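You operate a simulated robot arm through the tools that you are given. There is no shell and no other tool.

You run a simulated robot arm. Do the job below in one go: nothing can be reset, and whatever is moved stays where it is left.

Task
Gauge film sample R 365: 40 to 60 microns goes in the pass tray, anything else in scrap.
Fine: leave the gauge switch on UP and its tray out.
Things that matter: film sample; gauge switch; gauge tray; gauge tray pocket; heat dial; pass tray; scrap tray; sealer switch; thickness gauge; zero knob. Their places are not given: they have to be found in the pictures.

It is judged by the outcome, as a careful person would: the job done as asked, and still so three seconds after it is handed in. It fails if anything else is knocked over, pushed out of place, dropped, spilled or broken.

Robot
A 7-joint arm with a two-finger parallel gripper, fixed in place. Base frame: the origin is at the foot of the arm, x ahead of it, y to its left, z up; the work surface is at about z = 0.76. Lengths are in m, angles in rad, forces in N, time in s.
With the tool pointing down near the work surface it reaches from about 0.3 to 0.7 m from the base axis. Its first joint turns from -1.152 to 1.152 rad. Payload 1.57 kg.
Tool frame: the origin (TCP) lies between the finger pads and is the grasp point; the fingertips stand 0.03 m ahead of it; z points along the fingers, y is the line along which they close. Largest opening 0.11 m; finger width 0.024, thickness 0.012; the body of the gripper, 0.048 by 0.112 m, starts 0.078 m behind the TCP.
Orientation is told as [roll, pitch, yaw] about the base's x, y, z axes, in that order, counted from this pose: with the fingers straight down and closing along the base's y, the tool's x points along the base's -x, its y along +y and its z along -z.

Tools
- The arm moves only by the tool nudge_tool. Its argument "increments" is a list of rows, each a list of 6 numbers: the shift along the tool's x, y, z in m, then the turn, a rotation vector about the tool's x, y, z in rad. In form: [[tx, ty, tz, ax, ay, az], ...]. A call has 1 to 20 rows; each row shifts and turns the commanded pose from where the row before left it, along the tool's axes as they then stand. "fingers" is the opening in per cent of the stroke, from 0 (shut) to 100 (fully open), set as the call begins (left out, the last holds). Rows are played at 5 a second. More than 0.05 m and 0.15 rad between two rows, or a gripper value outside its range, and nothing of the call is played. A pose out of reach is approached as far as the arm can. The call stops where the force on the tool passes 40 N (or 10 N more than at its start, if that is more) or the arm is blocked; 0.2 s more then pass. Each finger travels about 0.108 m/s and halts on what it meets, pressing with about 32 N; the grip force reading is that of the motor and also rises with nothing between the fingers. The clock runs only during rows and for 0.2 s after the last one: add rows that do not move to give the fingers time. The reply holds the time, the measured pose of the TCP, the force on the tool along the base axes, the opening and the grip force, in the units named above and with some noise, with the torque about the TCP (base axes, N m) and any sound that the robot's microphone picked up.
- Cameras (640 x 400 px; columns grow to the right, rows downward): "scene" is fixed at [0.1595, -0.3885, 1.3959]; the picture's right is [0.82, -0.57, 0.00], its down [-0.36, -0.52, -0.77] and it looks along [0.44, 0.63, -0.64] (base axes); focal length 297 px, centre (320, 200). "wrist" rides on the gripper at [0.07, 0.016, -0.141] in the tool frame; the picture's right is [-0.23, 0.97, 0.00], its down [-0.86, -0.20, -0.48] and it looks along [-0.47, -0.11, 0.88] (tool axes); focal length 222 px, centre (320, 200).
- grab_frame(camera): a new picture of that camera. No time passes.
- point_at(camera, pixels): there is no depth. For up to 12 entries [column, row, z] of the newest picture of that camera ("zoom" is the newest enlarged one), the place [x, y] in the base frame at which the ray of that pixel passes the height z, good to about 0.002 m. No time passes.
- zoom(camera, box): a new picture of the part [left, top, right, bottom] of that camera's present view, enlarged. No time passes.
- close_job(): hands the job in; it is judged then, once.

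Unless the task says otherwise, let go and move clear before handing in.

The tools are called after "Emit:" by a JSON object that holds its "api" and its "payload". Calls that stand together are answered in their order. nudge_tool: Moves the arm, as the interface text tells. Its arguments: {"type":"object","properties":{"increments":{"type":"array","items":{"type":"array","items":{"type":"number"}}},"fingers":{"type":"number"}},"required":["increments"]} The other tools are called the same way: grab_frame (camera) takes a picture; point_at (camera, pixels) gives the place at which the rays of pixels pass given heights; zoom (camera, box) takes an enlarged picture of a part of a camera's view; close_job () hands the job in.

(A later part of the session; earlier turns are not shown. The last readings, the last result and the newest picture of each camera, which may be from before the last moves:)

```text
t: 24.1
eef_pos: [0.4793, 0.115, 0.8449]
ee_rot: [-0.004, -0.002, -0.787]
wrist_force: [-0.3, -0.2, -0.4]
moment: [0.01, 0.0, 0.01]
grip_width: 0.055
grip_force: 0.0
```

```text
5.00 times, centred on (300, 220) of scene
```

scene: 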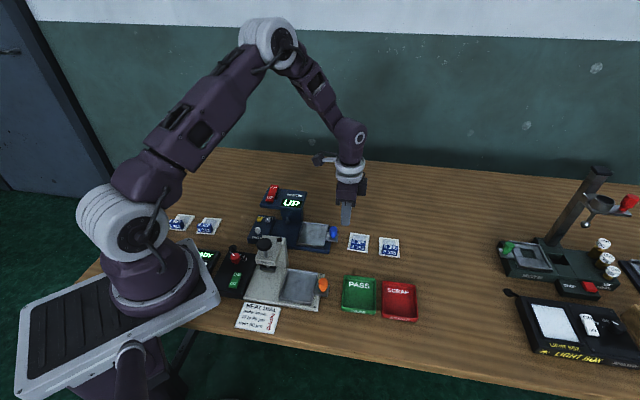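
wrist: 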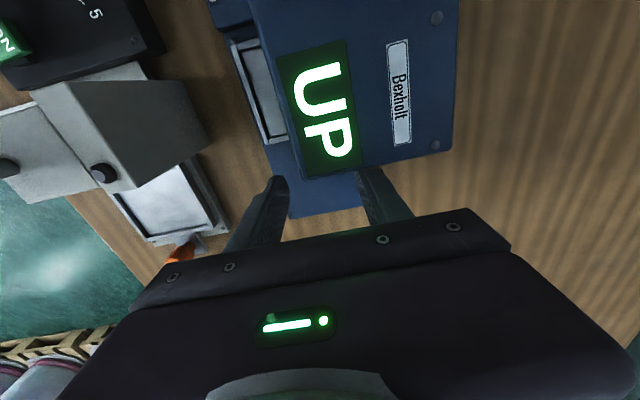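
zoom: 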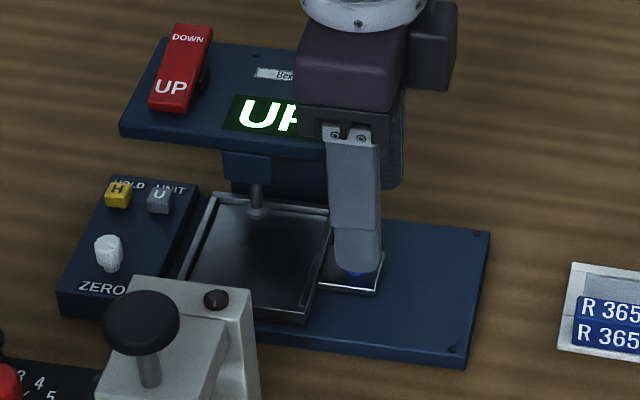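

The fingers straddle the knob with clearance to the head. I'll lower the last 22 mm and close.

Emit:
{"api": "nudge_tool", "payload": {"increments": [[0.002, 0.0005, 0.011, 0, 0, 0], [0, 0, 0.011, 0, 0, 0], [0, 0, 0, 0, 0, 0]]}}

Emit:
{"api": "nudge_tool", "payload": {"fingers": 0, "increments": [[0, 0, 0, 0, 0, 0], [0, 0, 0, 0, 0, 0], [0, 0, 0, 0, 0, 0]]}}

Emit:
{"api": "zoom", "payload": {"camera": "scene", "box": [250, 180, 350, 260]}}

```text
t: 24.9
eef_pos: [0.4786, 0.1181, 0.8237]
ee_rot: [-0.004, -0.001, -0.787]
wrist_force: [0.4, 0.2, 0.6]
moment: [0.0, 0.0, -0.03]
grip_width: 0.0549
grip_force: 0.1
```

```text
t: 25.7
eef_pos: [0.4788, 0.1168, 0.8237]
ee_rot: [-0.011, 0.001, -0.787]
wrist_force: [-8.4, -10.5, 1.9]
moment: [-0.3, 0.32, 0.12]
grip_width: 0.0211
grip_force: 33.8
```

```text
5.00 times, centred on (300, 220) of scene
```

zoom: 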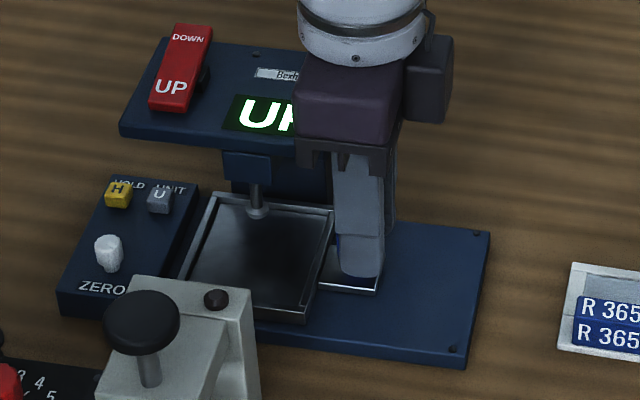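

The knob is gripped (opening 0.021) with about 13 N sideways load from a 1–2 mm misalignment. I'll ease that sideways and pull the tray out a short way.

Emit:
{"api": "nudge_tool", "payload": {"increments": [[0, -0.001, 0, 0, 0, 0], [-0.003, 0, 0, 0, 0, 0], [-0.005, 0, 0, 0, 0, 0], [-0.006, 0, 0, 0, 0, 0], [-0.006, 0, 0, 0, 0, 0], [0, 0, 0, 0, 0, 0]]}}

Emit:
{"api": "zoom", "payload": {"camera": "scene", "box": [250, 180, 350, 260]}}

```text
t: 27.1
eef_pos: [0.4923, 0.102, 0.823]
ee_rot: [-0.007, -0.002, -0.786]
wrist_force: [-14.7, -15.6, -12.3]
moment: [-0.39, 0.54, 0.16]
grip_width: 0.0211
grip_force: 33.7
```

```text
5.00 times, centred on (300, 220) of scene
```

zoom: 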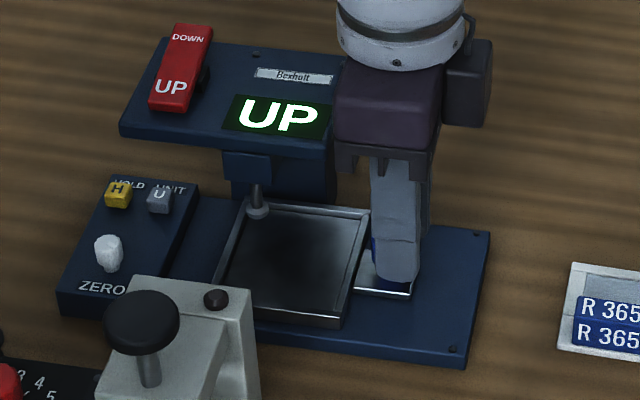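

The tray follows the pull. Sideways load rose to ~21 N along -l (−x,−y), so I'll shift the tool 2 mm that way and check whether it eases.

Emit:
{"api": "nudge_tool", "payload": {"increments": [[0, -0.001, 0, 0, 0, 0], [0, -0.001, 0, 0, 0, 0], [0, 0, 0, 0, 0, 0]]}}

```text
t: 27.9
eef_pos: [0.4919, 0.1019, 0.8235]
ee_rot: [-0.004, -0.003, -0.788]
wrist_force: [-4.4, -5.3, -18.9]
moment: [-0.18, 0.02, -0.02]
grip_width: 0.0212
grip_force: 33.9
```

Sideways load eased to ~7 N, but there's a ~19 N downward pull on the tool; I'll lower 1 mm and shift another 0.5 mm to relieve.

Emit:
{"api": "nudge_tool", "payload": {"increments": [[0, -0.0005, 0.001, 0, 0, 0], [0, 0, 0, 0, 0, 0]]}}

```text
t: 28.5
eef_pos: [0.492, 0.1015, 0.8229]
ee_rot: [-0.003, -0.002, -0.788]
wrist_force: [-0.8, -0.2, 7.6]
moment: [0.39, 0.43, 0.0]
grip_width: 0.0208
grip_force: 34.0
```

Lateral load is gone and vertical is small. I'll keep pulling in ~6 mm steps with a slight sideways compensation and recheck.

Emit:
{"api": "nudge_tool", "payload": {"increments": [[-0.005, 0, -0.0003, 0, 0, 0], [-0.006, -0.0002, 0, 0, 0, 0], [-0.006, -0.0002, 0, 0, 0, 0], [0, 0, 0, 0, 0, 0]]}}

```text
t: 29.5
eef_pos: [0.5046, 0.0894, 0.824]
ee_rot: [-0.004, -0.004, -0.784]
wrist_force: [11.8, 11.6, -8.3]
moment: [0.07, -0.61, -0.06]
grip_width: 0.021
grip_force: 34.6
```

Now the load is +16 N the other way, so the compensation was too much. I'll shift back 0.8 mm and continue straight.

Emit:
{"api": "nudge_tool", "payload": {"increments": [[0, 0.0009, 0, 0, 0, 0], [-0.005, 0, 0.0003, 0, 0, 0], [-0.005, 0, 0, 0, 0, 0], [-0.005, 0, 0, 0, 0, 0], [0, 0, 0, 0, 0, 0]]}}

Emit:
{"api": "zoom", "payload": {"camera": "scene", "box": [250, 180, 370, 260]}}

```text
t: 30.7
eef_pos: [0.516, 0.0786, 0.8238]
ee_rot: [-0.004, -0.003, -0.787]
wrist_force: [12.1, 12.0, 20.8]
moment: [0.69, -0.02, -0.1]
grip_width: 0.021
grip_force: 34.2
```

```text
5.00 times, centred on (310, 220) of scene
```

zoom: 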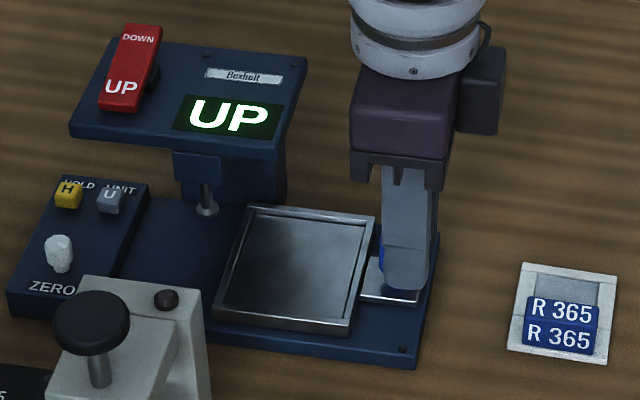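

The tray is nearly out. I'll relieve the side (+17 N) and vertical (+21 N) loads, then pull the last ~19 mm.

Emit:
{"api": "nudge_tool", "payload": {"increments": [[0, 0.001, -0.0007, 0, 0, 0], [-0.005, 0.0001, 0, 0, 0, 0], [-0.005, 0.0001, 0, 0, 0, 0], [0, 0, 0, 0, 0, 0]]}}

```text
t: 31.7
eef_pos: [0.5225, 0.0716, 0.8235]
ee_rot: [-0.006, -0.001, -0.788]
wrist_force: [6.3, 7.6, 3.2]
moment: [0.41, 0.02, -0.07]
grip_width: 0.021
grip_force: 34.6
```

Emit:
{"api": "nudge_tool", "payload": {"increments": [[-0.002, 0.0005, 0, 0, 0, 0], [-0.002, 0, 0, 0, 0, 0], [-0.002, 0, 0, 0, 0, 0], [-0.002, 0, 0, 0, 0, 0], [0, 0, 0, 0, 0, 0]]}}

Emit:
{"api": "zoom", "payload": {"camera": "scene", "box": [250, 180, 370, 260]}}

```text
t: 32.9
eef_pos: [0.5268, 0.0675, 0.823]
ee_rot: [-0.009, -0.003, -0.788]
wrist_force: [-3.6, -1.9, 9.9]
moment: [0.3, 0.53, 0.0]
grip_width: 0.021
grip_force: 34.7
```

```text
5.00 times, centred on (310, 220) of scene
```

zoom: 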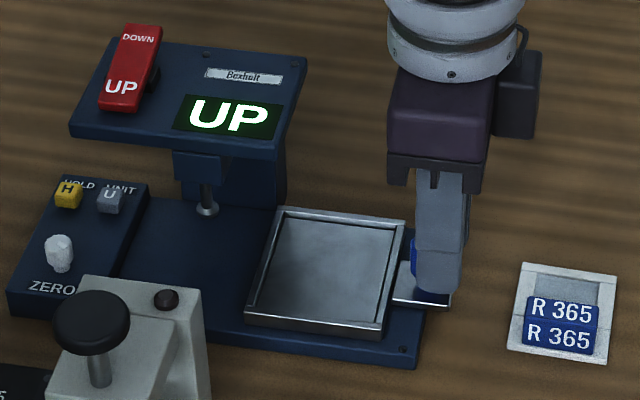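

The tray is almost at its original out position (3–4 mm short). I'll pull a little further, watching for the stop.

Emit:
{"api": "nudge_tool", "payload": {"increments": [[-0.002, 0, -0.0003, 0, 0, 0], [-0.002, 0, 0, 0, 0, 0], [0, 0, 0, 0, 0, 0]]}}

Emit:
{"api": "zoom", "payload": {"camera": "scene", "box": [250, 180, 370, 260]}}

```text
t: 33.7
eef_pos: [0.53, 0.0643, 0.8227]
ee_rot: [-0.007, -0.001, -0.788]
wrist_force: [-6.3, -6.5, -10.7]
moment: [-0.47, -0.11, 0.05]
grip_width: 0.0209
grip_force: 34.1
```

```text
5.00 times, centred on (310, 220) of scene
```

zoom: 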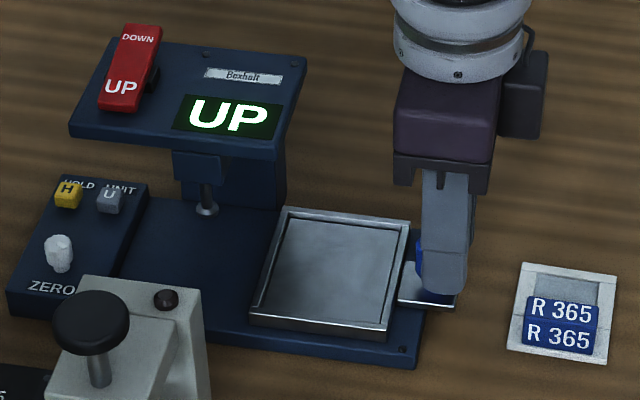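

The pan's corner at scene ≈(328,224) matches its original out position. I'll release the knob, lift, and move over R 365 for a close look.

Emit:
{"api": "nudge_tool", "payload": {"fingers": 50, "increments": [[0, 0, 0, 0, 0, 0], [0, 0, 0, 0, 0, 0], [0, 0, -0.02, 0, 0, 0], [0, 0, -0.03, 0, 0, 0], [-0.03, 0, -0.03, 0, 0, 0], [-0.035, 0, 0, 0.005, 0, 0], [0, 0, 0, 0, 0, 0]]}}

Emit:
{"api": "grab_frame", "payload": {"camera": "wrist"}}

Emit:
{"api": "zoom", "payload": {"camera": "scene", "box": [250, 180, 410, 280]}}

Emit:
{"api": "zoom", "payload": {"camera": "wrist", "box": [220, 60, 420, 190]}}

```text
t: 35.3
eef_pos: [0.5767, 0.0198, 0.9045]
ee_rot: [-0.01, -0.002, -0.789]
wrist_force: [-0.6, 0.6, -0.4]
moment: [0.05, 0.01, 0.02]
grip_width: 0.0548
grip_force: 0.0
```

```text
taken
```

wrist: 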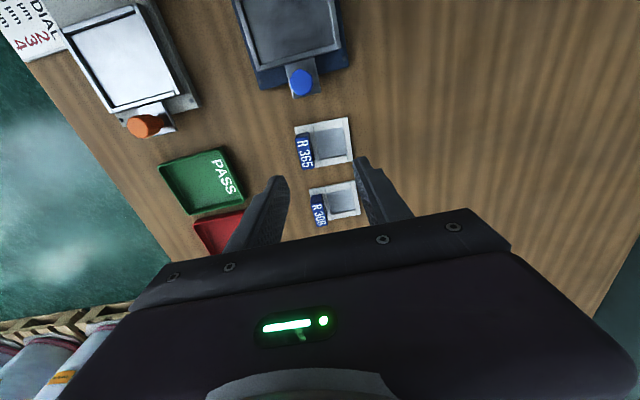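

```text
4.00 times, centred on (330, 230) of scene
```

zoom: 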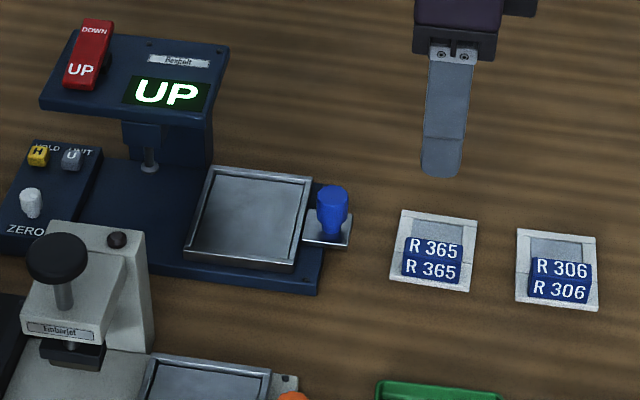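

```text
3.08 times, centred on (320, 125) of wrist
```

zoom: 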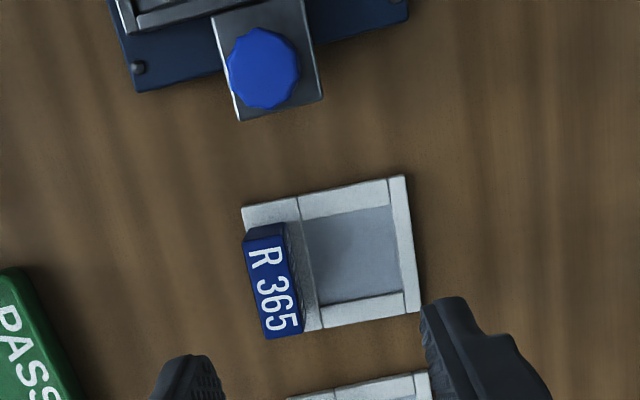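

R 365's tab is at wrist zoom (274,283), card corners at (242,207), (404,175), (420,311). I'll measure these.

Emit:
{"api": "point_at", "payload": {"camera": "zoom", "pixels": [[245, 236, 0.787], [282, 224, 0.787], [303, 330, 0.787], [266, 339, 0.787], [242, 207, 0.764], [404, 175, 0.764], [420, 311, 0.764], [320, 329, 0.764], [300, 198, 0.764], [264, 68, 0.812], [274, 283, 0.787]]}}

Emit:
{"api": "zoom", "payload": {"camera": "scene", "box": [335, 220, 425, 270]}}

Emit:
{"api": "point_at", "payload": {"camera": "zoom", "pixels": [[119, 160, 0.787], [218, 173, 0.787], [214, 205, 0.787], [113, 191, 0.787], [119, 160, 0.783], [218, 173, 0.783], [214, 205, 0.783], [113, 191, 0.783]]}}

```text
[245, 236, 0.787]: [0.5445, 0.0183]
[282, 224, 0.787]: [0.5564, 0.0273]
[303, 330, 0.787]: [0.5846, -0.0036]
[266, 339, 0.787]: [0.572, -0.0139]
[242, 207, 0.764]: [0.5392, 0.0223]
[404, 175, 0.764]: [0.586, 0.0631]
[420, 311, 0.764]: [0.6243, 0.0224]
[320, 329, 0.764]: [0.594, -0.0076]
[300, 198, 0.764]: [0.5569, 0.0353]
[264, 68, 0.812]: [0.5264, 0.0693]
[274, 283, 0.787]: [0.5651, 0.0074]
```

```text
7.11 times, centred on (380, 245) of scene
```

zoom: 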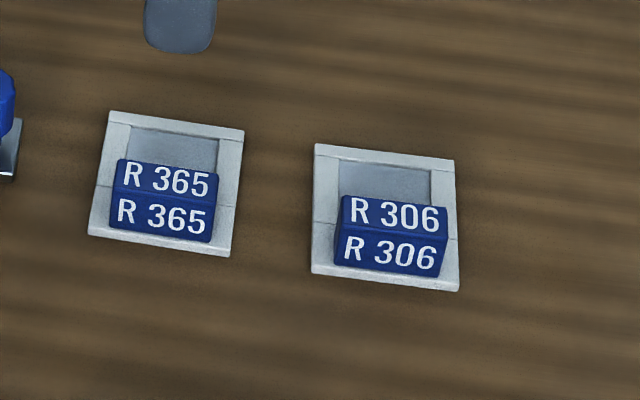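

```text
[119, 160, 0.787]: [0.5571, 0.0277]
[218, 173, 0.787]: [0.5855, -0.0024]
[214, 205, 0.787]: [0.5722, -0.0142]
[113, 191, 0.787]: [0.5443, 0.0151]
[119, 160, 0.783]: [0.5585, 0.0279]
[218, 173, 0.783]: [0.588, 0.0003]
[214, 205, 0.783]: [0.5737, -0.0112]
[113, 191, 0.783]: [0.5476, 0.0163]
```

Both cameras agree the tab top is at z = 0.787 with centre (0.5645, 0.007), at about 42°. I'll align over it and descend partway to check.

Emit:
{"api": "nudge_tool", "payload": {"increments": [[-0.0005, -0.0178, 0, -0.0057, 0.0085, 0], [0, 0, 0, 0, 0, 0.045], [0, 0, 0.03, 0, 0, 0], [0, 0, 0.035, 0, 0, 0], [0, 0, 0, 0, 0, 0]]}}

Emit:
{"api": "grab_frame", "payload": {"camera": "wrist"}}

Emit:
{"api": "zoom", "payload": {"camera": "scene", "box": [320, 200, 420, 270]}}

```text
t: 36.5
eef_pos: [0.5627, 0.0069, 0.84]
ee_rot: [-0.004, 0.006, -0.833]
wrist_force: [0.0, -0.4, 0.4]
moment: [0.0, 0.01, -0.03]
grip_width: 0.055
grip_force: 0.1
```

```text
taken
```

wrist: 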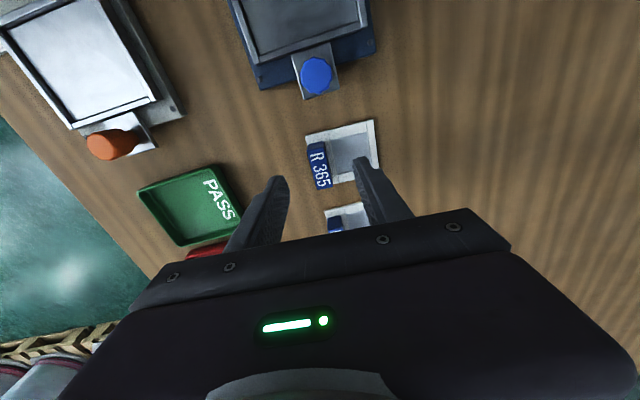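

```text
5.71 times, centred on (370, 235) of scene
```

zoom: 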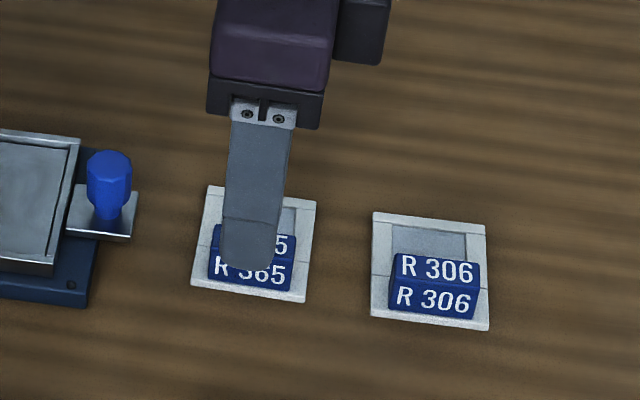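

The finger is centred on the tab in the scene view (finger at zoom x≈250, tab 208–293). I'll descend the remaining 38 mm and grip gently.

Emit:
{"api": "nudge_tool", "payload": {"increments": [[0, 0.001, 0.013, 0, 0, 0], [0, 0, 0.013, 0, 0, 0], [0, 0, 0.012, 0, 0, 0], [0, 0, 0, 0, 0, 0]]}}

Emit:
{"api": "nudge_tool", "payload": {"fingers": 5, "increments": [[0, 0, 0, 0, 0, 0], [0, 0, 0, 0, 0, 0], [0, 0, 0, 0, 0, 0]]}}

Emit:
{"api": "zoom", "payload": {"camera": "scene", "box": [320, 200, 420, 270]}}

```text
t: 37.5
eef_pos: [0.5651, 0.0067, 0.7999]
ee_rot: [-0.006, 0.006, -0.832]
wrist_force: [0.3, -0.5, -0.2]
moment: [0.0, -0.02, 0.01]
grip_width: 0.055
grip_force: 0.0
```

```text
t: 38.3
eef_pos: [0.565, 0.0069, 0.8008]
ee_rot: [-0.005, 0.008, -0.832]
wrist_force: [-0.5, 0.8, -1.1]
moment: [0.04, -0.05, 0.01]
grip_width: 0.0145
grip_force: 30.5
```

```text
5.71 times, centred on (370, 235) of scene
```

zoom: 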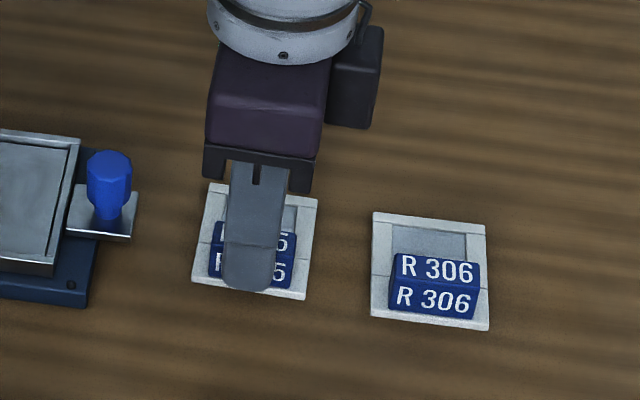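

The tab is gripped (opening 0.0145). I'll lift the card, square it to the gauge (yaw −0.785), and look at it before moving over the pocket.

Emit:
{"api": "nudge_tool", "payload": {"increments": [[0, 0, -0.015, 0, 0, 0], [0, 0, -0.025, 0, 0, 0], [0, 0, -0.025, 0, 0, 0], [0, 0, -0.025, -0.009, -0.002, -0.047], [0, 0, 0, 0, 0, 0]]}}

Emit:
{"api": "grab_frame", "payload": {"camera": "wrist"}}

Emit:
{"api": "zoom", "payload": {"camera": "scene", "box": [300, 180, 420, 270]}}

```text
t: 39.5
eef_pos: [0.5645, 0.0062, 0.8908]
ee_rot: [0.002, 0.005, -0.785]
wrist_force: [0.2, 0.8, -0.4]
moment: [0.0, -0.01, -0.02]
grip_width: 0.0056
grip_force: 0.2
```

```text
taken
```

wrist: 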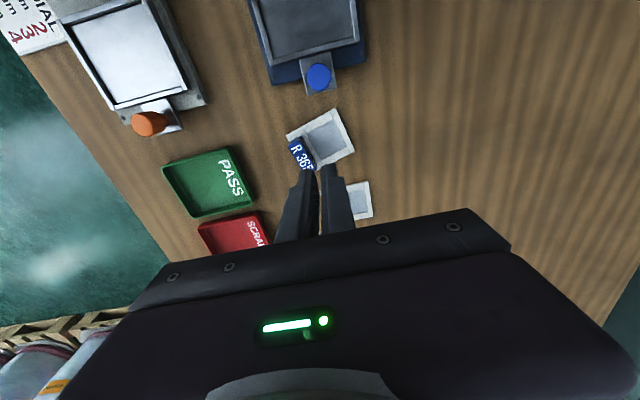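

```text
4.44 times, centred on (360, 225) of scene
```

zoom: 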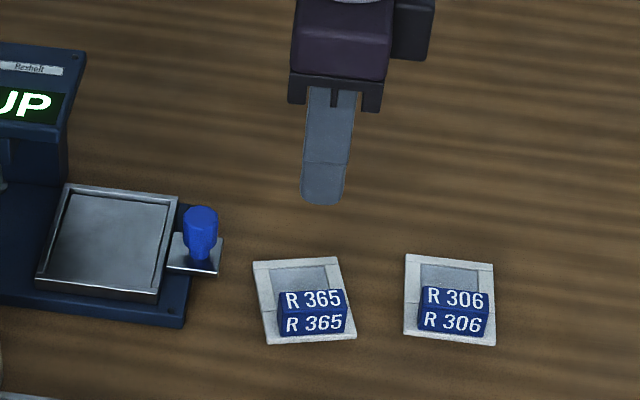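

The card slipped from the grip early in the lift: the opening fell to 0.0056 and R 365 lies on the table, rotated, at scene zoom (305,300). I'll examine it closely before regrasping.

Emit:
{"api": "zoom", "payload": {"camera": "wrist", "box": [270, 90, 390, 180]}}

Emit:
{"api": "zoom", "payload": {"camera": "scene", "box": [345, 225, 405, 265]}}

```text
4.44 times, centred on (330, 135) of wrist
```

zoom: 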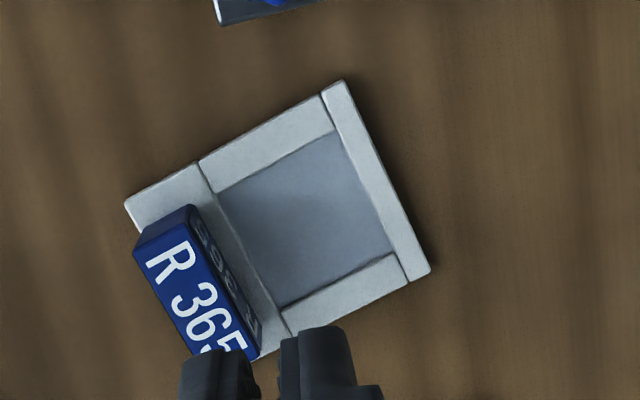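

```text
10.00 times, centred on (375, 245) of scene
```

zoom: 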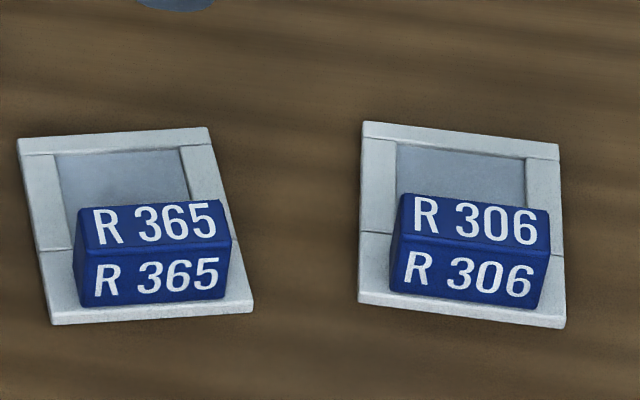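

The card lies flat and intact, just rotated about 15–18°. I'll open the fingers and back off a little to see the whole card for a proper regrasp.

Emit:
{"api": "nudge_tool", "payload": {"fingers": 45, "increments": [[-0.03, 0, 0, 0, 0, 0], [-0.03, 0, 0, 0, 0, 0], [0, 0, 0, 0, 0, 0]]}}

Emit:
{"api": "zoom", "payload": {"camera": "wrist", "box": [250, 60, 390, 165]}}

```text
t: 40.3
eef_pos: [0.608, -0.0372, 0.8913]
ee_rot: [0.003, 0.005, -0.785]
wrist_force: [-0.5, 0.0, 0.0]
moment: [0.0, -0.02, 0.0]
grip_width: 0.0497
grip_force: 0.1
```

```text
3.81 times, centred on (320, 112) of wrist
```

zoom: 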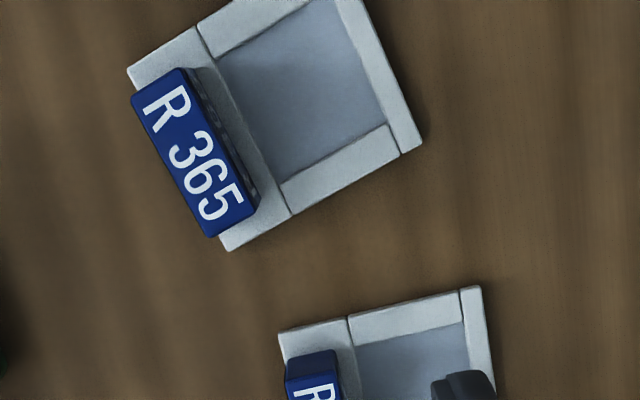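

R 365's tab corners in this zoom are at (131,97), (182,68), (257,204), (212,236). I'll measure and also cross-check with the scene.

Emit:
{"api": "point_at", "payload": {"camera": "zoom", "pixels": [[131, 97, 0.787], [182, 68, 0.787], [257, 204, 0.787], [212, 236, 0.787], [196, 151, 0.787], [128, 70, 0.764], [228, 250, 0.764], [421, 143, 0.764], [290, 214, 0.764], [196, 30, 0.764]]}}

Emit:
{"api": "zoom", "payload": {"camera": "scene", "box": [345, 225, 405, 265]}}

Emit:
{"api": "point_at", "payload": {"camera": "zoom", "pixels": [[80, 210, 0.787], [221, 200, 0.787], [231, 240, 0.787], [77, 252, 0.787], [18, 140, 0.764], [208, 128, 0.764], [253, 308, 0.764], [52, 322, 0.764]]}}

```text
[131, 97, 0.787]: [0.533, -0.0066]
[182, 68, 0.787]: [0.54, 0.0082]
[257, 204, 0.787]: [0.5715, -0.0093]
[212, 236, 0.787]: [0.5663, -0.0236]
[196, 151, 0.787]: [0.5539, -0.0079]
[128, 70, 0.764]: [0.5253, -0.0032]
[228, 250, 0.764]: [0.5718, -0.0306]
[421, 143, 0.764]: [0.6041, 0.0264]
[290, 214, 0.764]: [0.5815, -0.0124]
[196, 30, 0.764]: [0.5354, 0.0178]
```

```text
10.00 times, centred on (375, 245) of scene
```

zoom: 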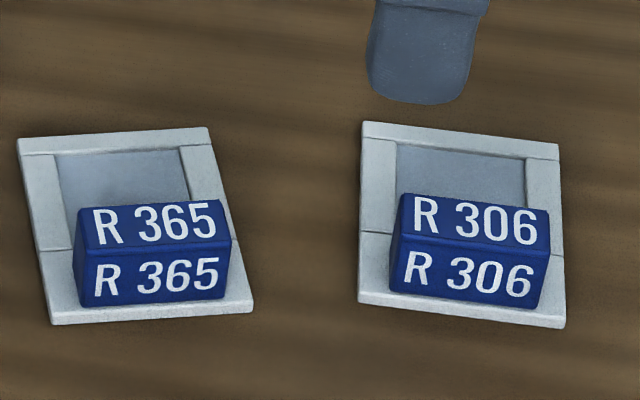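

```text
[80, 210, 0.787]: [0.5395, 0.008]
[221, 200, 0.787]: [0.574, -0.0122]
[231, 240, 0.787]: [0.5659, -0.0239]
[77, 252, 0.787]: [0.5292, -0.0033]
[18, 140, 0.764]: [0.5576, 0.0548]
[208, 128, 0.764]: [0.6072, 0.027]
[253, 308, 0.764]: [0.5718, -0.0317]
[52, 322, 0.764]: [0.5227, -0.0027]
```

Both cameras agree: card centre (0.5648, 0.0119), long axis at 59.7°, tab centre (0.5527, −0.0079). I'll realign yaw to −0.53 and hover over the tab again, this time to grip lower and lift slowly.

Emit:
{"api": "nudge_tool", "payload": {"fingers": 45, "increments": [[0, 0, 0, 0, 0, -0.128], [0, 0, 0, 0, -0.006, -0.128], [0.0312, -0.0013, 0, 0, 0, 0], [0.0313, -0.0013, 0, 0, 0, 0], [0, 0, 0.025, 0, 0, 0], [0, 0, 0.025, 0, 0, 0], [0, 0, 0, 0, 0, 0]]}}

Emit:
{"api": "zoom", "payload": {"camera": "wrist", "box": [240, 100, 420, 230]}}

Emit:
{"api": "zoom", "payload": {"camera": "scene", "box": [320, 200, 420, 270]}}

```text
t: 41.9
eef_pos: [0.5517, -0.0068, 0.8389]
ee_rot: [0.007, -0.004, -0.53]
wrist_force: [-0.2, 0.6, 1.1]
moment: [-0.02, -0.02, -0.01]
grip_width: 0.0496
grip_force: 0.0
```

```text
3.08 times, centred on (330, 165) of wrist
```

zoom: 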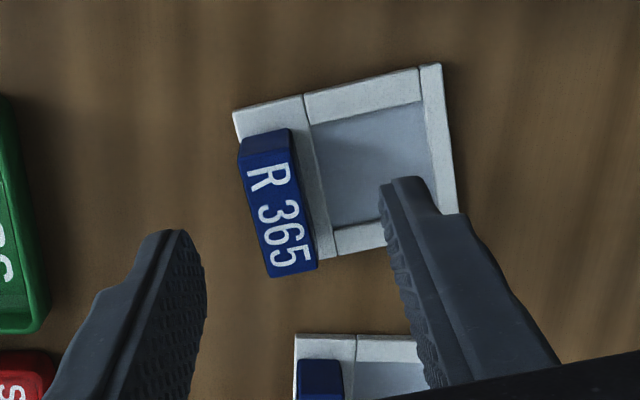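

```text
5.71 times, centred on (370, 235) of scene
```

zoom: 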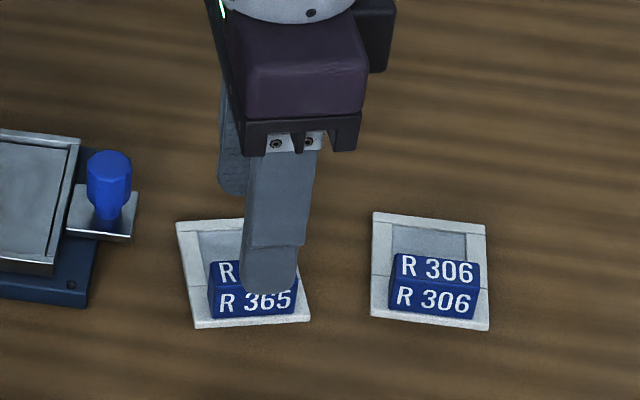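

The fingers straddle the tab. I'll shift 2 mm toward the tab's middle and descend to about z = 0.798, then check the height before closing.

Emit:
{"api": "nudge_tool", "payload": {"increments": [[0.002, 0, 0.014, 0, 0, 0], [0, 0, 0.014, 0, 0, 0], [0, 0, 0.012, 0, 0, 0], [0, 0, 0, 0, 0, 0]]}}

Emit:
{"api": "zoom", "payload": {"camera": "scene", "box": [345, 225, 405, 265]}}

Emit:
{"api": "zoom", "payload": {"camera": "wrist", "box": [240, 100, 420, 230]}}

```text
t: 42.9
eef_pos: [0.5506, -0.0056, 0.7989]
ee_rot: [0.008, -0.005, -0.528]
wrist_force: [0.3, -0.6, 0.3]
moment: [0.01, 0.0, 0.01]
grip_width: 0.0492
grip_force: 0.0
```

```text
10.00 times, centred on (375, 245) of scene
```

zoom: 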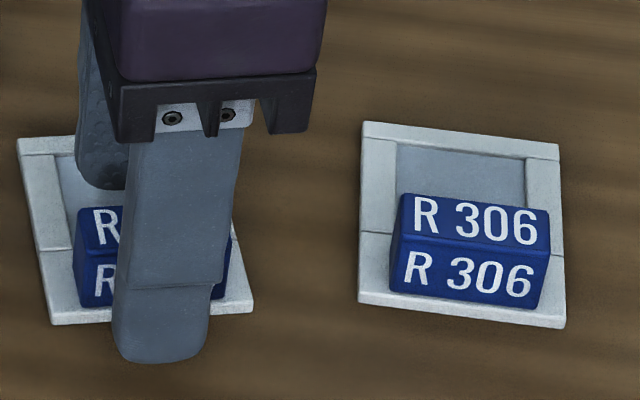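

```text
3.08 times, centred on (330, 165) of wrist
```

zoom: 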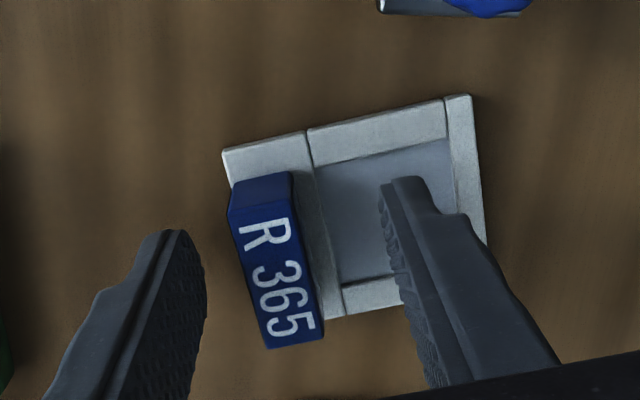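

The tip line crosses the tab near its middle. I'll go 1.5 mm lower, close fully, and hold for a second to let the grip settle.

Emit:
{"api": "nudge_tool", "payload": {"increments": [[0, 0, 0.0015, 0, 0, 0], [0, 0, 0, 0, 0, 0]]}}

Emit:
{"api": "nudge_tool", "payload": {"fingers": 0, "increments": [[0, 0, 0, 0, 0, 0], [0, 0, 0, 0, 0, 0], [0, 0, 0, 0, 0, 0], [0, 0, 0, 0, 0, 0], [0, 0, 0, 0, 0, 0]]}}

Emit:
{"api": "zoom", "payload": {"camera": "wrist", "box": [240, 100, 420, 230]}}

Emit:
{"api": "zoom", "payload": {"camera": "scene", "box": [345, 225, 405, 265]}}

```text
t: 43.5
eef_pos: [0.5508, -0.0047, 0.7988]
ee_rot: [0.007, -0.002, -0.528]
wrist_force: [0.5, -0.3, -0.3]
moment: [0.01, -0.04, -0.01]
grip_width: 0.0494
grip_force: 0.1
```

```text
t: 44.7
eef_pos: [0.5506, -0.0061, 0.7979]
ee_rot: [0.004, -0.003, -0.527]
wrist_force: [0.1, -0.5, 0.4]
moment: [0.02, 0.04, -0.01]
grip_width: 0.0148
grip_force: 30.8
```

```text
3.08 times, centred on (330, 165) of wrist
```

zoom: 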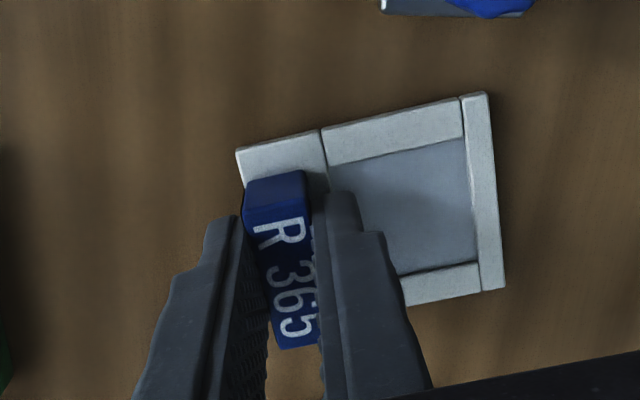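

```text
10.00 times, centred on (375, 245) of scene
```

zoom: 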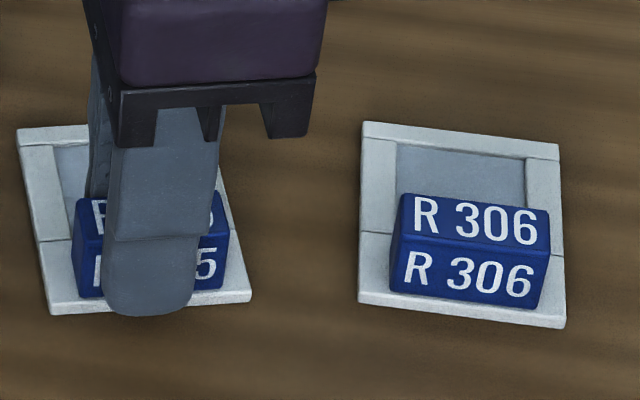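

The tab is squarely between the pads (opening 0.0148, 31 N). I'll lift slowly a few millimetres and check whether it holds.

Emit:
{"api": "nudge_tool", "payload": {"increments": [[0, 0, -0.001, 0, 0, 0], [0, 0, -0.002, 0, 0, 0], [0, 0, -0.002, 0, 0, 0], [0, 0, -0.002, 0, 0, 0], [0, 0, 0, 0, 0, 0]]}}

Emit:
{"api": "zoom", "payload": {"camera": "scene", "box": [345, 225, 405, 265]}}

Emit:
{"api": "zoom", "payload": {"camera": "wrist", "box": [240, 100, 420, 230]}}

```text
t: 45.9
eef_pos: [0.5516, -0.0058, 0.8061]
ee_rot: [0.006, -0.002, -0.53]
wrist_force: [-0.6, -0.9, -0.6]
moment: [0.0, -0.01, -0.02]
grip_width: 0.0144
grip_force: 31.1
```

```text
10.00 times, centred on (375, 245) of scene
```

zoom: 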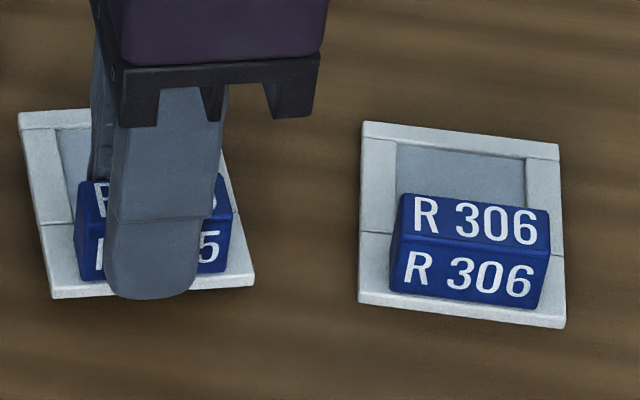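

```text
3.08 times, centred on (330, 165) of wrist
```

zoom: 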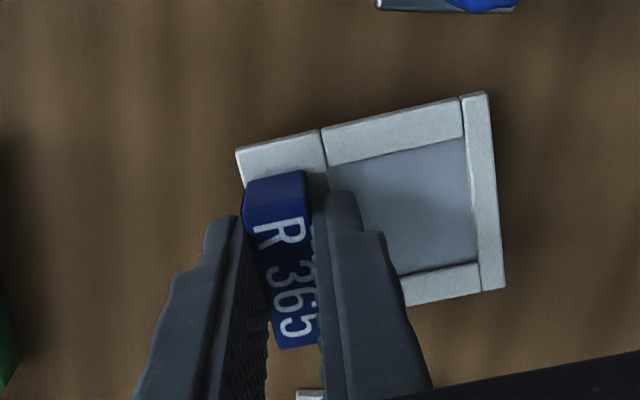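

The card is lifted with the gripper (identical pose relative to the fingers in both wrist views). I'll continue lifting slowly and check again.

Emit:
{"api": "nudge_tool", "payload": {"increments": [[0, 0, -0.003, 0, 0, 0], [0, 0, -0.004, 0, 0, 0], [0, 0, -0.005, 0, 0, 0], [0, 0, -0.005, 0, 0, 0], [0, 0, -0.005, 0, 0, 0], [0, 0, -0.005, 0, 0, 0], [0, 0, -0.004, 0, 0, 0], [0, 0, -0.002, 0, 0, 0], [0, 0, 0, 0, 0, 0]]}}

Emit:
{"api": "zoom", "payload": {"camera": "wrist", "box": [240, 100, 420, 230]}}

Emit:
{"api": "zoom", "payload": {"camera": "scene", "box": [300, 180, 420, 270]}}

```text
t: 47.9
eef_pos: [0.551, -0.0065, 0.838]
ee_rot: [0.006, -0.004, -0.528]
wrist_force: [0.0, 0.4, -1.4]
moment: [-0.01, -0.01, 0.01]
grip_width: 0.0149
grip_force: 30.2
```

```text
3.08 times, centred on (330, 165) of wrist
```

zoom: 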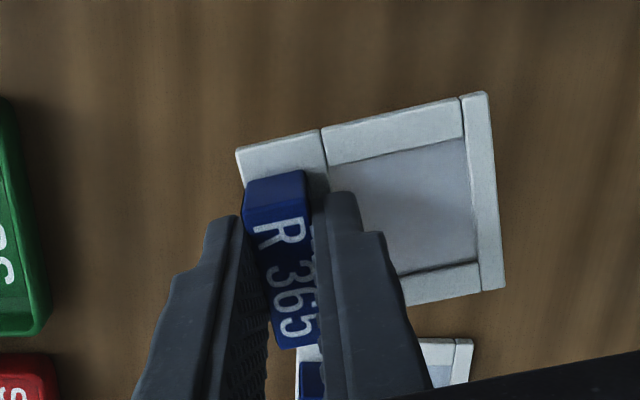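

```text
4.44 times, centred on (360, 225) of scene
```

zoom: 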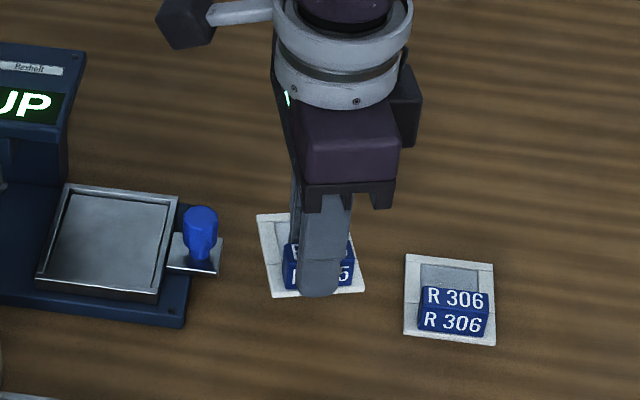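

The grip is stable. I'll measure how the card sits in the gripper (its corners at wrist zoom (237,150), (487,92), (505,288)) to place it accurately.

Emit:
{"api": "zoom", "payload": {"camera": "wrist", "box": [240, 100, 420, 230]}}

Emit:
{"api": "point_at", "payload": {"camera": "zoom", "pixels": [[236, 151, 0.804], [488, 92, 0.804], [506, 288, 0.804], [403, 307, 0.804], [320, 130, 0.804], [460, 97, 0.804], [481, 291, 0.804]]}}

```text
3.08 times, centred on (330, 165) of wrist
```

zoom: 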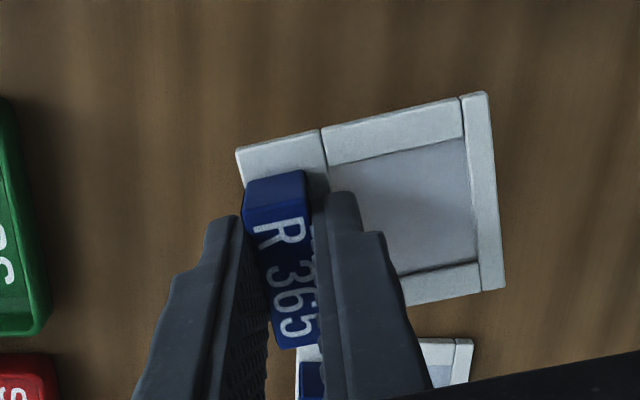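

```text
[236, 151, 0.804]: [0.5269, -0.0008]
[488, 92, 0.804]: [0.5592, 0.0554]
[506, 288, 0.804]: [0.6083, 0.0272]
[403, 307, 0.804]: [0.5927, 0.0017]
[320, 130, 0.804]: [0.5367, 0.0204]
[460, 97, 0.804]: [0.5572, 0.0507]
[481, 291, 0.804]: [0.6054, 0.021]
```

The card is square to the tool, its centre ~24 mm toward +l and ~3.5 mm toward −s from the TCP. I'll rise, rotate to yaw −0.785 slowly, and carry it toward the pocket, stopping short to look.

Emit:
{"api": "nudge_tool", "payload": {"increments": [[0, 0, -0.008, 0, 0, 0], [0, 0, -0.012, 0, 0, 0], [0, 0, -0.012, 0, 0, 0], [0, 0, 0, 0, 0, 0.065], [0, 0, 0, 0, 0, 0.065], [0, 0, 0, 0, 0, 0.065], [0, 0, 0, 0, 0, 0.062], [0.01, 0.0012, 0, 0, 0, 0], [0.018, 0.0018, 0, 0, 0, 0], [0.018, 0.0018, 0, 0, 0, 0], [0.018, 0.0018, 0, 0, 0, 0], [0.018, 0.0018, 0, 0, 0, 0], [0.018, 0.0018, 0, 0, 0, 0], [0.012, 0.0018, 0, 0, 0, 0], [0, 0, 0, 0, 0, 0]]}}

Emit:
{"api": "grab_frame", "payload": {"camera": "wrist"}}

Emit:
{"api": "zoom", "payload": {"camera": "scene", "box": [250, 170, 370, 260]}}

```text
t: 51.1
eef_pos: [0.4807, 0.0804, 0.8713]
ee_rot: [0.005, -0.001, -0.788]
wrist_force: [-0.5, 0.2, -1.3]
moment: [-0.01, 0.0, 0.01]
grip_width: 0.0147
grip_force: 30.5
```

```text
taken
```

wrist: 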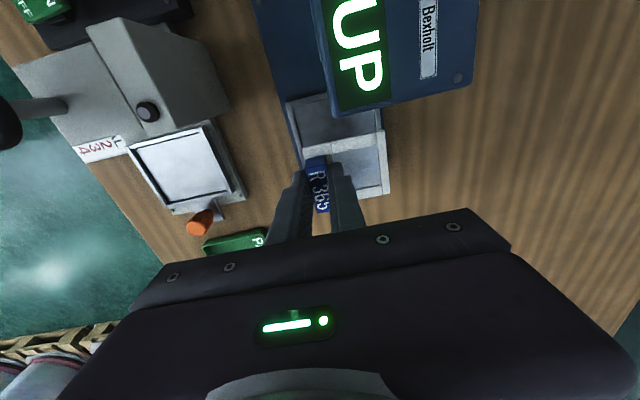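

```text
4.44 times, centred on (310, 215) of scene
```

zoom: 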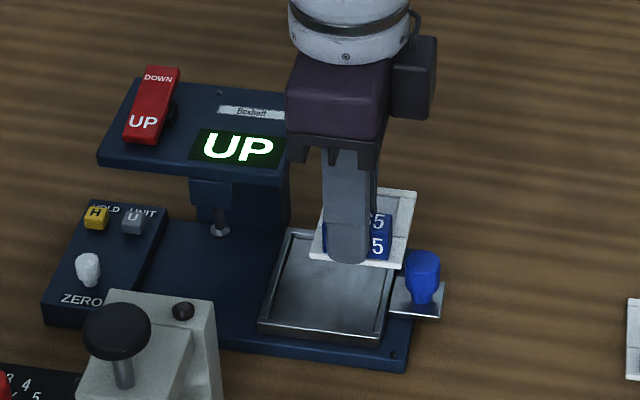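

The card hovers next to the pocket (card at scene zoom (365,225), pocket at (325,280)). I'll measure card corners in the wrist view.

Emit:
{"api": "zoom", "payload": {"camera": "wrist", "box": [270, 90, 410, 210]}}

```text
3.33 times, centred on (340, 150) of wrist
```

zoom: 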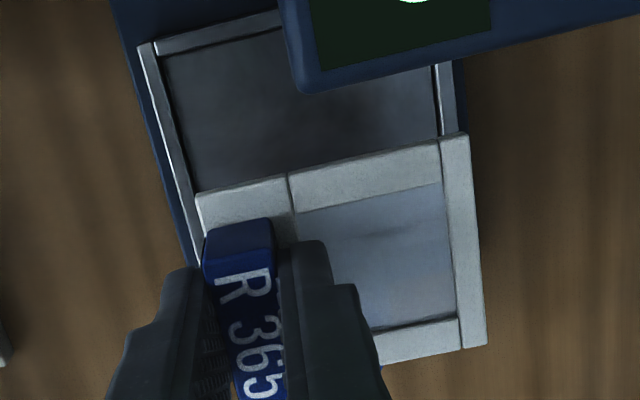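

Emit:
{"api": "point_at", "payload": {"camera": "zoom", "pixels": [[196, 196, 0.837], [467, 133, 0.837], [487, 346, 0.837], [290, 175, 0.837], [139, 47, 0.784], [163, 55, 0.781], [198, 188, 0.781], [433, 70, 0.781], [438, 135, 0.781], [310, 92, 0.868]]}}

```text
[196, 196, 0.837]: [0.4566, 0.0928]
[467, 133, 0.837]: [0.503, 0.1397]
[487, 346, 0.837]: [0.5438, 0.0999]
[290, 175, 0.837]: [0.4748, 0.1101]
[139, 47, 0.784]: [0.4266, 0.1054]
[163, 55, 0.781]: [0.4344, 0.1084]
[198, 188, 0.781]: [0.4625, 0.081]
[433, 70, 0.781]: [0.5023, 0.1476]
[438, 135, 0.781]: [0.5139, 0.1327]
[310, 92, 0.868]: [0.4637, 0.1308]
```

Card centre is at s≈−0.2856, l≈0.4218 and the pocket centre near s≈−0.265, l≈0.421. I'll move in the last 20 mm and lower to just above the rim.

Emit:
{"api": "nudge_tool", "payload": {"increments": [[0.0098, -0.0003, 0, 0, 0, 0], [0.0098, -0.0004, 0, 0, 0, 0], [0, 0, 0.012, 0, 0, 0], [0, 0, 0.012, 0, 0, 0], [0, 0, 0.012, 0, 0, 0], [0, 0, 0, 0, 0, 0]]}}

Emit:
{"api": "zoom", "payload": {"camera": "scene", "box": [260, 190, 360, 260]}}

Emit:
{"api": "zoom", "payload": {"camera": "wrist", "box": [250, 90, 430, 220]}}

```text
t: 52.5
eef_pos: [0.4663, 0.0951, 0.8349]
ee_rot: [0.005, -0.001, -0.786]
wrist_force: [0.0, 0.5, 0.1]
moment: [-0.03, 0.01, 0.03]
grip_width: 0.0148
grip_force: 30.7
```

```text
5.71 times, centred on (310, 225) of scene
```

zoom: 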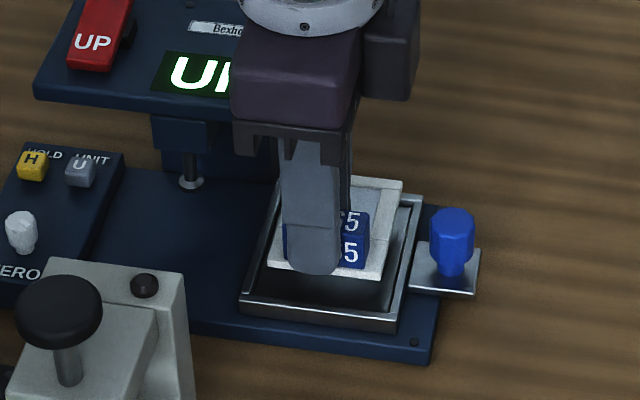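

```text
3.08 times, centred on (340, 155) of wrist
```

zoom: 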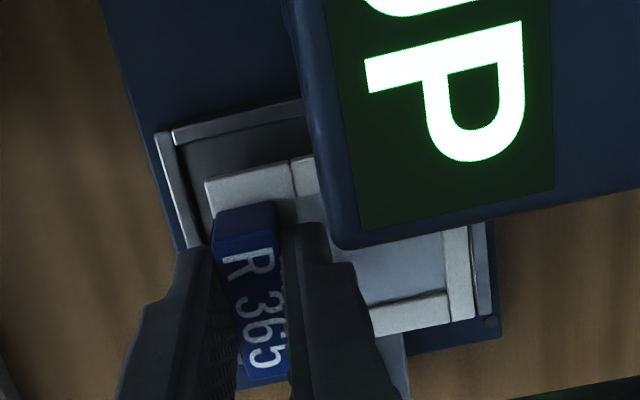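

Card is just above the rim. I'll verify its corner positions against the pocket before lowering.

Emit:
{"api": "point_at", "payload": {"camera": "zoom", "pixels": [[206, 182, 0.801], [474, 320, 0.801], [466, 227, 0.801], [174, 140, 0.781], [186, 200, 0.781], [472, 230, 0.781]]}}

Emit:
{"api": "zoom", "payload": {"camera": "scene", "box": [285, 205, 345, 250]}}

```text
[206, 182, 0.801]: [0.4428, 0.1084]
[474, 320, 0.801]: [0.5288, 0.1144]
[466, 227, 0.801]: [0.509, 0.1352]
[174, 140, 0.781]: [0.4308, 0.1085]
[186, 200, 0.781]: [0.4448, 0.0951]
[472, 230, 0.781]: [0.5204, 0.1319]
```

```text
8.89 times, centred on (315, 228) of scene
```

zoom: 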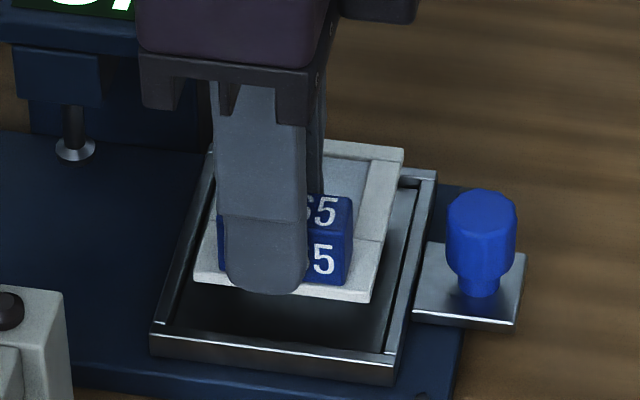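

Card spans s −0.236…−0.293 and l 0.390…0.455, inside the pocket (−0.2305…−0.2987, 0.384…0.458). I'll shift 1.2 mm toward −l and lower gradually.

Emit:
{"api": "nudge_tool", "payload": {"increments": [[0, -0.0012, 0.004, 0, 0, 0], [0, 0, 0.004, 0, 0, 0], [0, 0, 0.003, 0, 0, 0], [0, 0, 0.002, 0, 0, 0], [0, 0, 0, 0, 0, 0]]}}

Emit:
{"api": "zoom", "payload": {"camera": "scene", "box": [285, 205, 345, 250]}}

```text
t: 53.7
eef_pos: [0.4662, 0.0937, 0.8212]
ee_rot: [0.005, -0.001, -0.785]
wrist_force: [0.3, -0.3, -0.3]
moment: [0.02, -0.01, 0.03]
grip_width: 0.0147
grip_force: 30.5
```

```text
8.89 times, centred on (315, 228) of scene
```

zoom: 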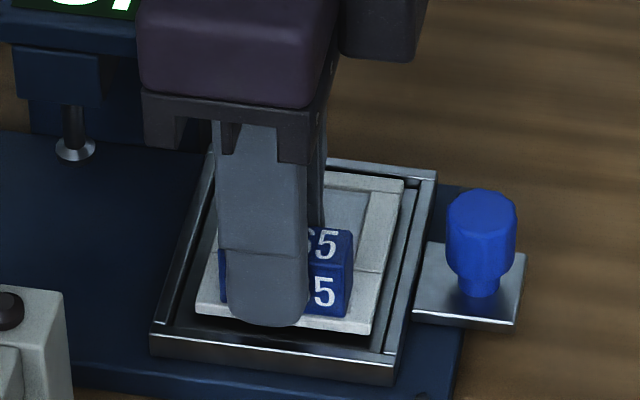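

The card is inside the pocket outline, nearly down. I'll lower in ~1 mm steps until contact shows in the force.

Emit:
{"api": "nudge_tool", "payload": {"increments": [[0, 0, 0.0015, 0, 0, 0], [0, 0, 0.001, 0, 0, 0], [0, 0, 0, 0, 0, 0]]}}

Emit:
{"api": "zoom", "payload": {"camera": "scene", "box": [285, 205, 345, 250]}}

```text
t: 54.5
eef_pos: [0.4668, 0.0939, 0.8193]
ee_rot: [0.006, -0.001, -0.787]
wrist_force: [0.3, -0.1, -0.1]
moment: [-0.02, 0.0, 0.02]
grip_width: 0.0148
grip_force: 30.7
```

```text
8.89 times, centred on (315, 228) of scene
```

zoom: 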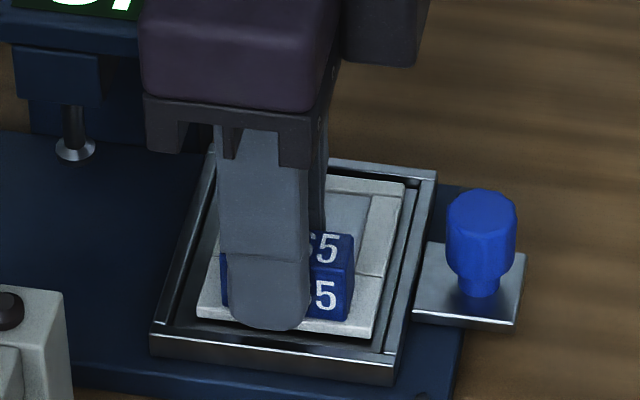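

Emit:
{"api": "nudge_tool", "payload": {"increments": [[0, 0, 0.001, 0, 0, 0], [0, 0, 0.001, 0, 0, 0], [0, 0, 0, 0, 0, 0]]}}

Emit:
{"api": "zoom", "payload": {"camera": "scene", "box": [285, 205, 345, 250]}}

```text
t: 55.3
eef_pos: [0.4658, 0.0941, 0.8175]
ee_rot: [0.006, -0.002, -0.785]
wrist_force: [-2.5, -1.7, 13.7]
moment: [0.13, 0.24, 0.05]
grip_width: 0.0148
grip_force: 31.1
```

```text
8.89 times, centred on (315, 228) of scene
```

zoom: 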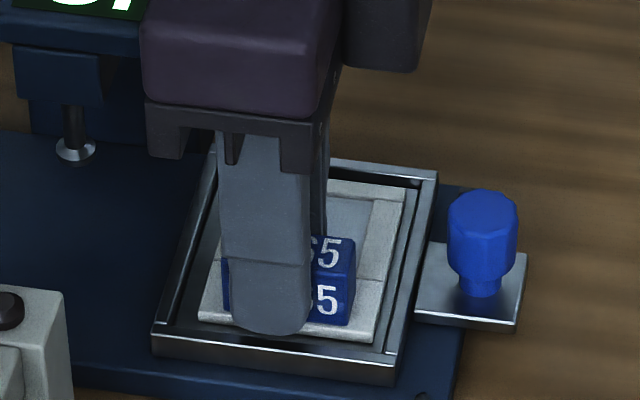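

Contact at 13.7 N: the card rests on the pocket floor. I'll ease up half a millimetre, open moderately (fingertips are just above the rim), then lift straight up.

Emit:
{"api": "nudge_tool", "payload": {"increments": [[0, 0, -0.0007, 0, 0, 0], [0, 0, 0, 0, 0, 0]]}}

Emit:
{"api": "nudge_tool", "payload": {"fingers": 27, "increments": [[0, 0, 0, 0, 0, 0], [0, 0, 0, 0, 0, 0], [0, 0, -0.005, 0, 0, 0], [0, 0, -0.02, 0, 0, 0], [0, 0, -0.03, 0, 0, 0], [0, 0, 0, 0, 0, 0]]}}

Emit:
{"api": "zoom", "payload": {"camera": "scene", "box": [285, 205, 345, 250]}}

Emit:
{"api": "grab_frame", "payload": {"camera": "wrist"}}

```text
t: 55.9
eef_pos: [0.4654, 0.0955, 0.819]
ee_rot: [0.005, -0.002, -0.785]
wrist_force: [-0.2, -1.5, 3.6]
moment: [0.03, 0.11, 0.04]
grip_width: 0.0147
grip_force: 30.5
```

```text
t: 57.3
eef_pos: [0.4638, 0.0948, 0.8722]
ee_rot: [0.006, -0.002, -0.785]
wrist_force: [0.2, 0.4, -0.4]
moment: [0.0, 0.01, -0.03]
grip_width: 0.0298
grip_force: 0.0
```

```text
8.89 times, centred on (315, 228) of scene
```

zoom: 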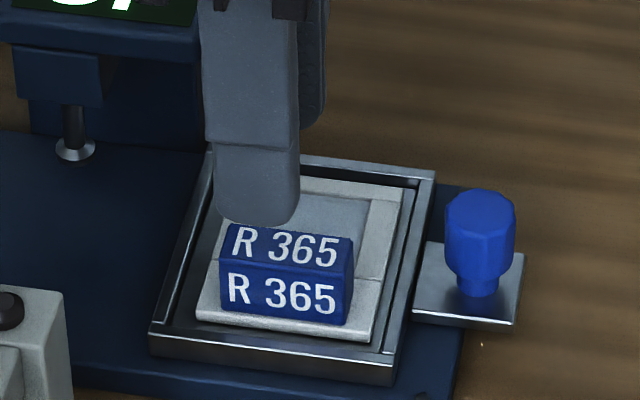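

```text
taken
```

wrist: 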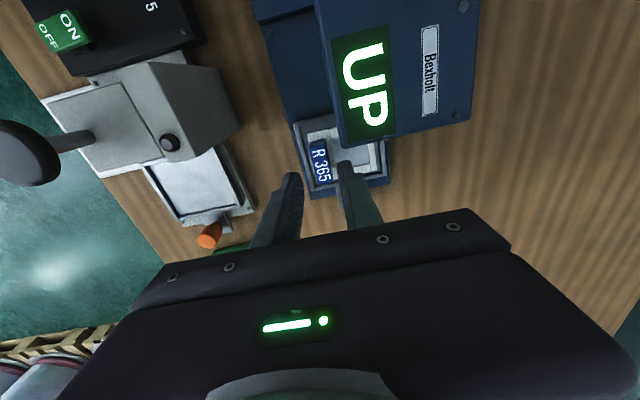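

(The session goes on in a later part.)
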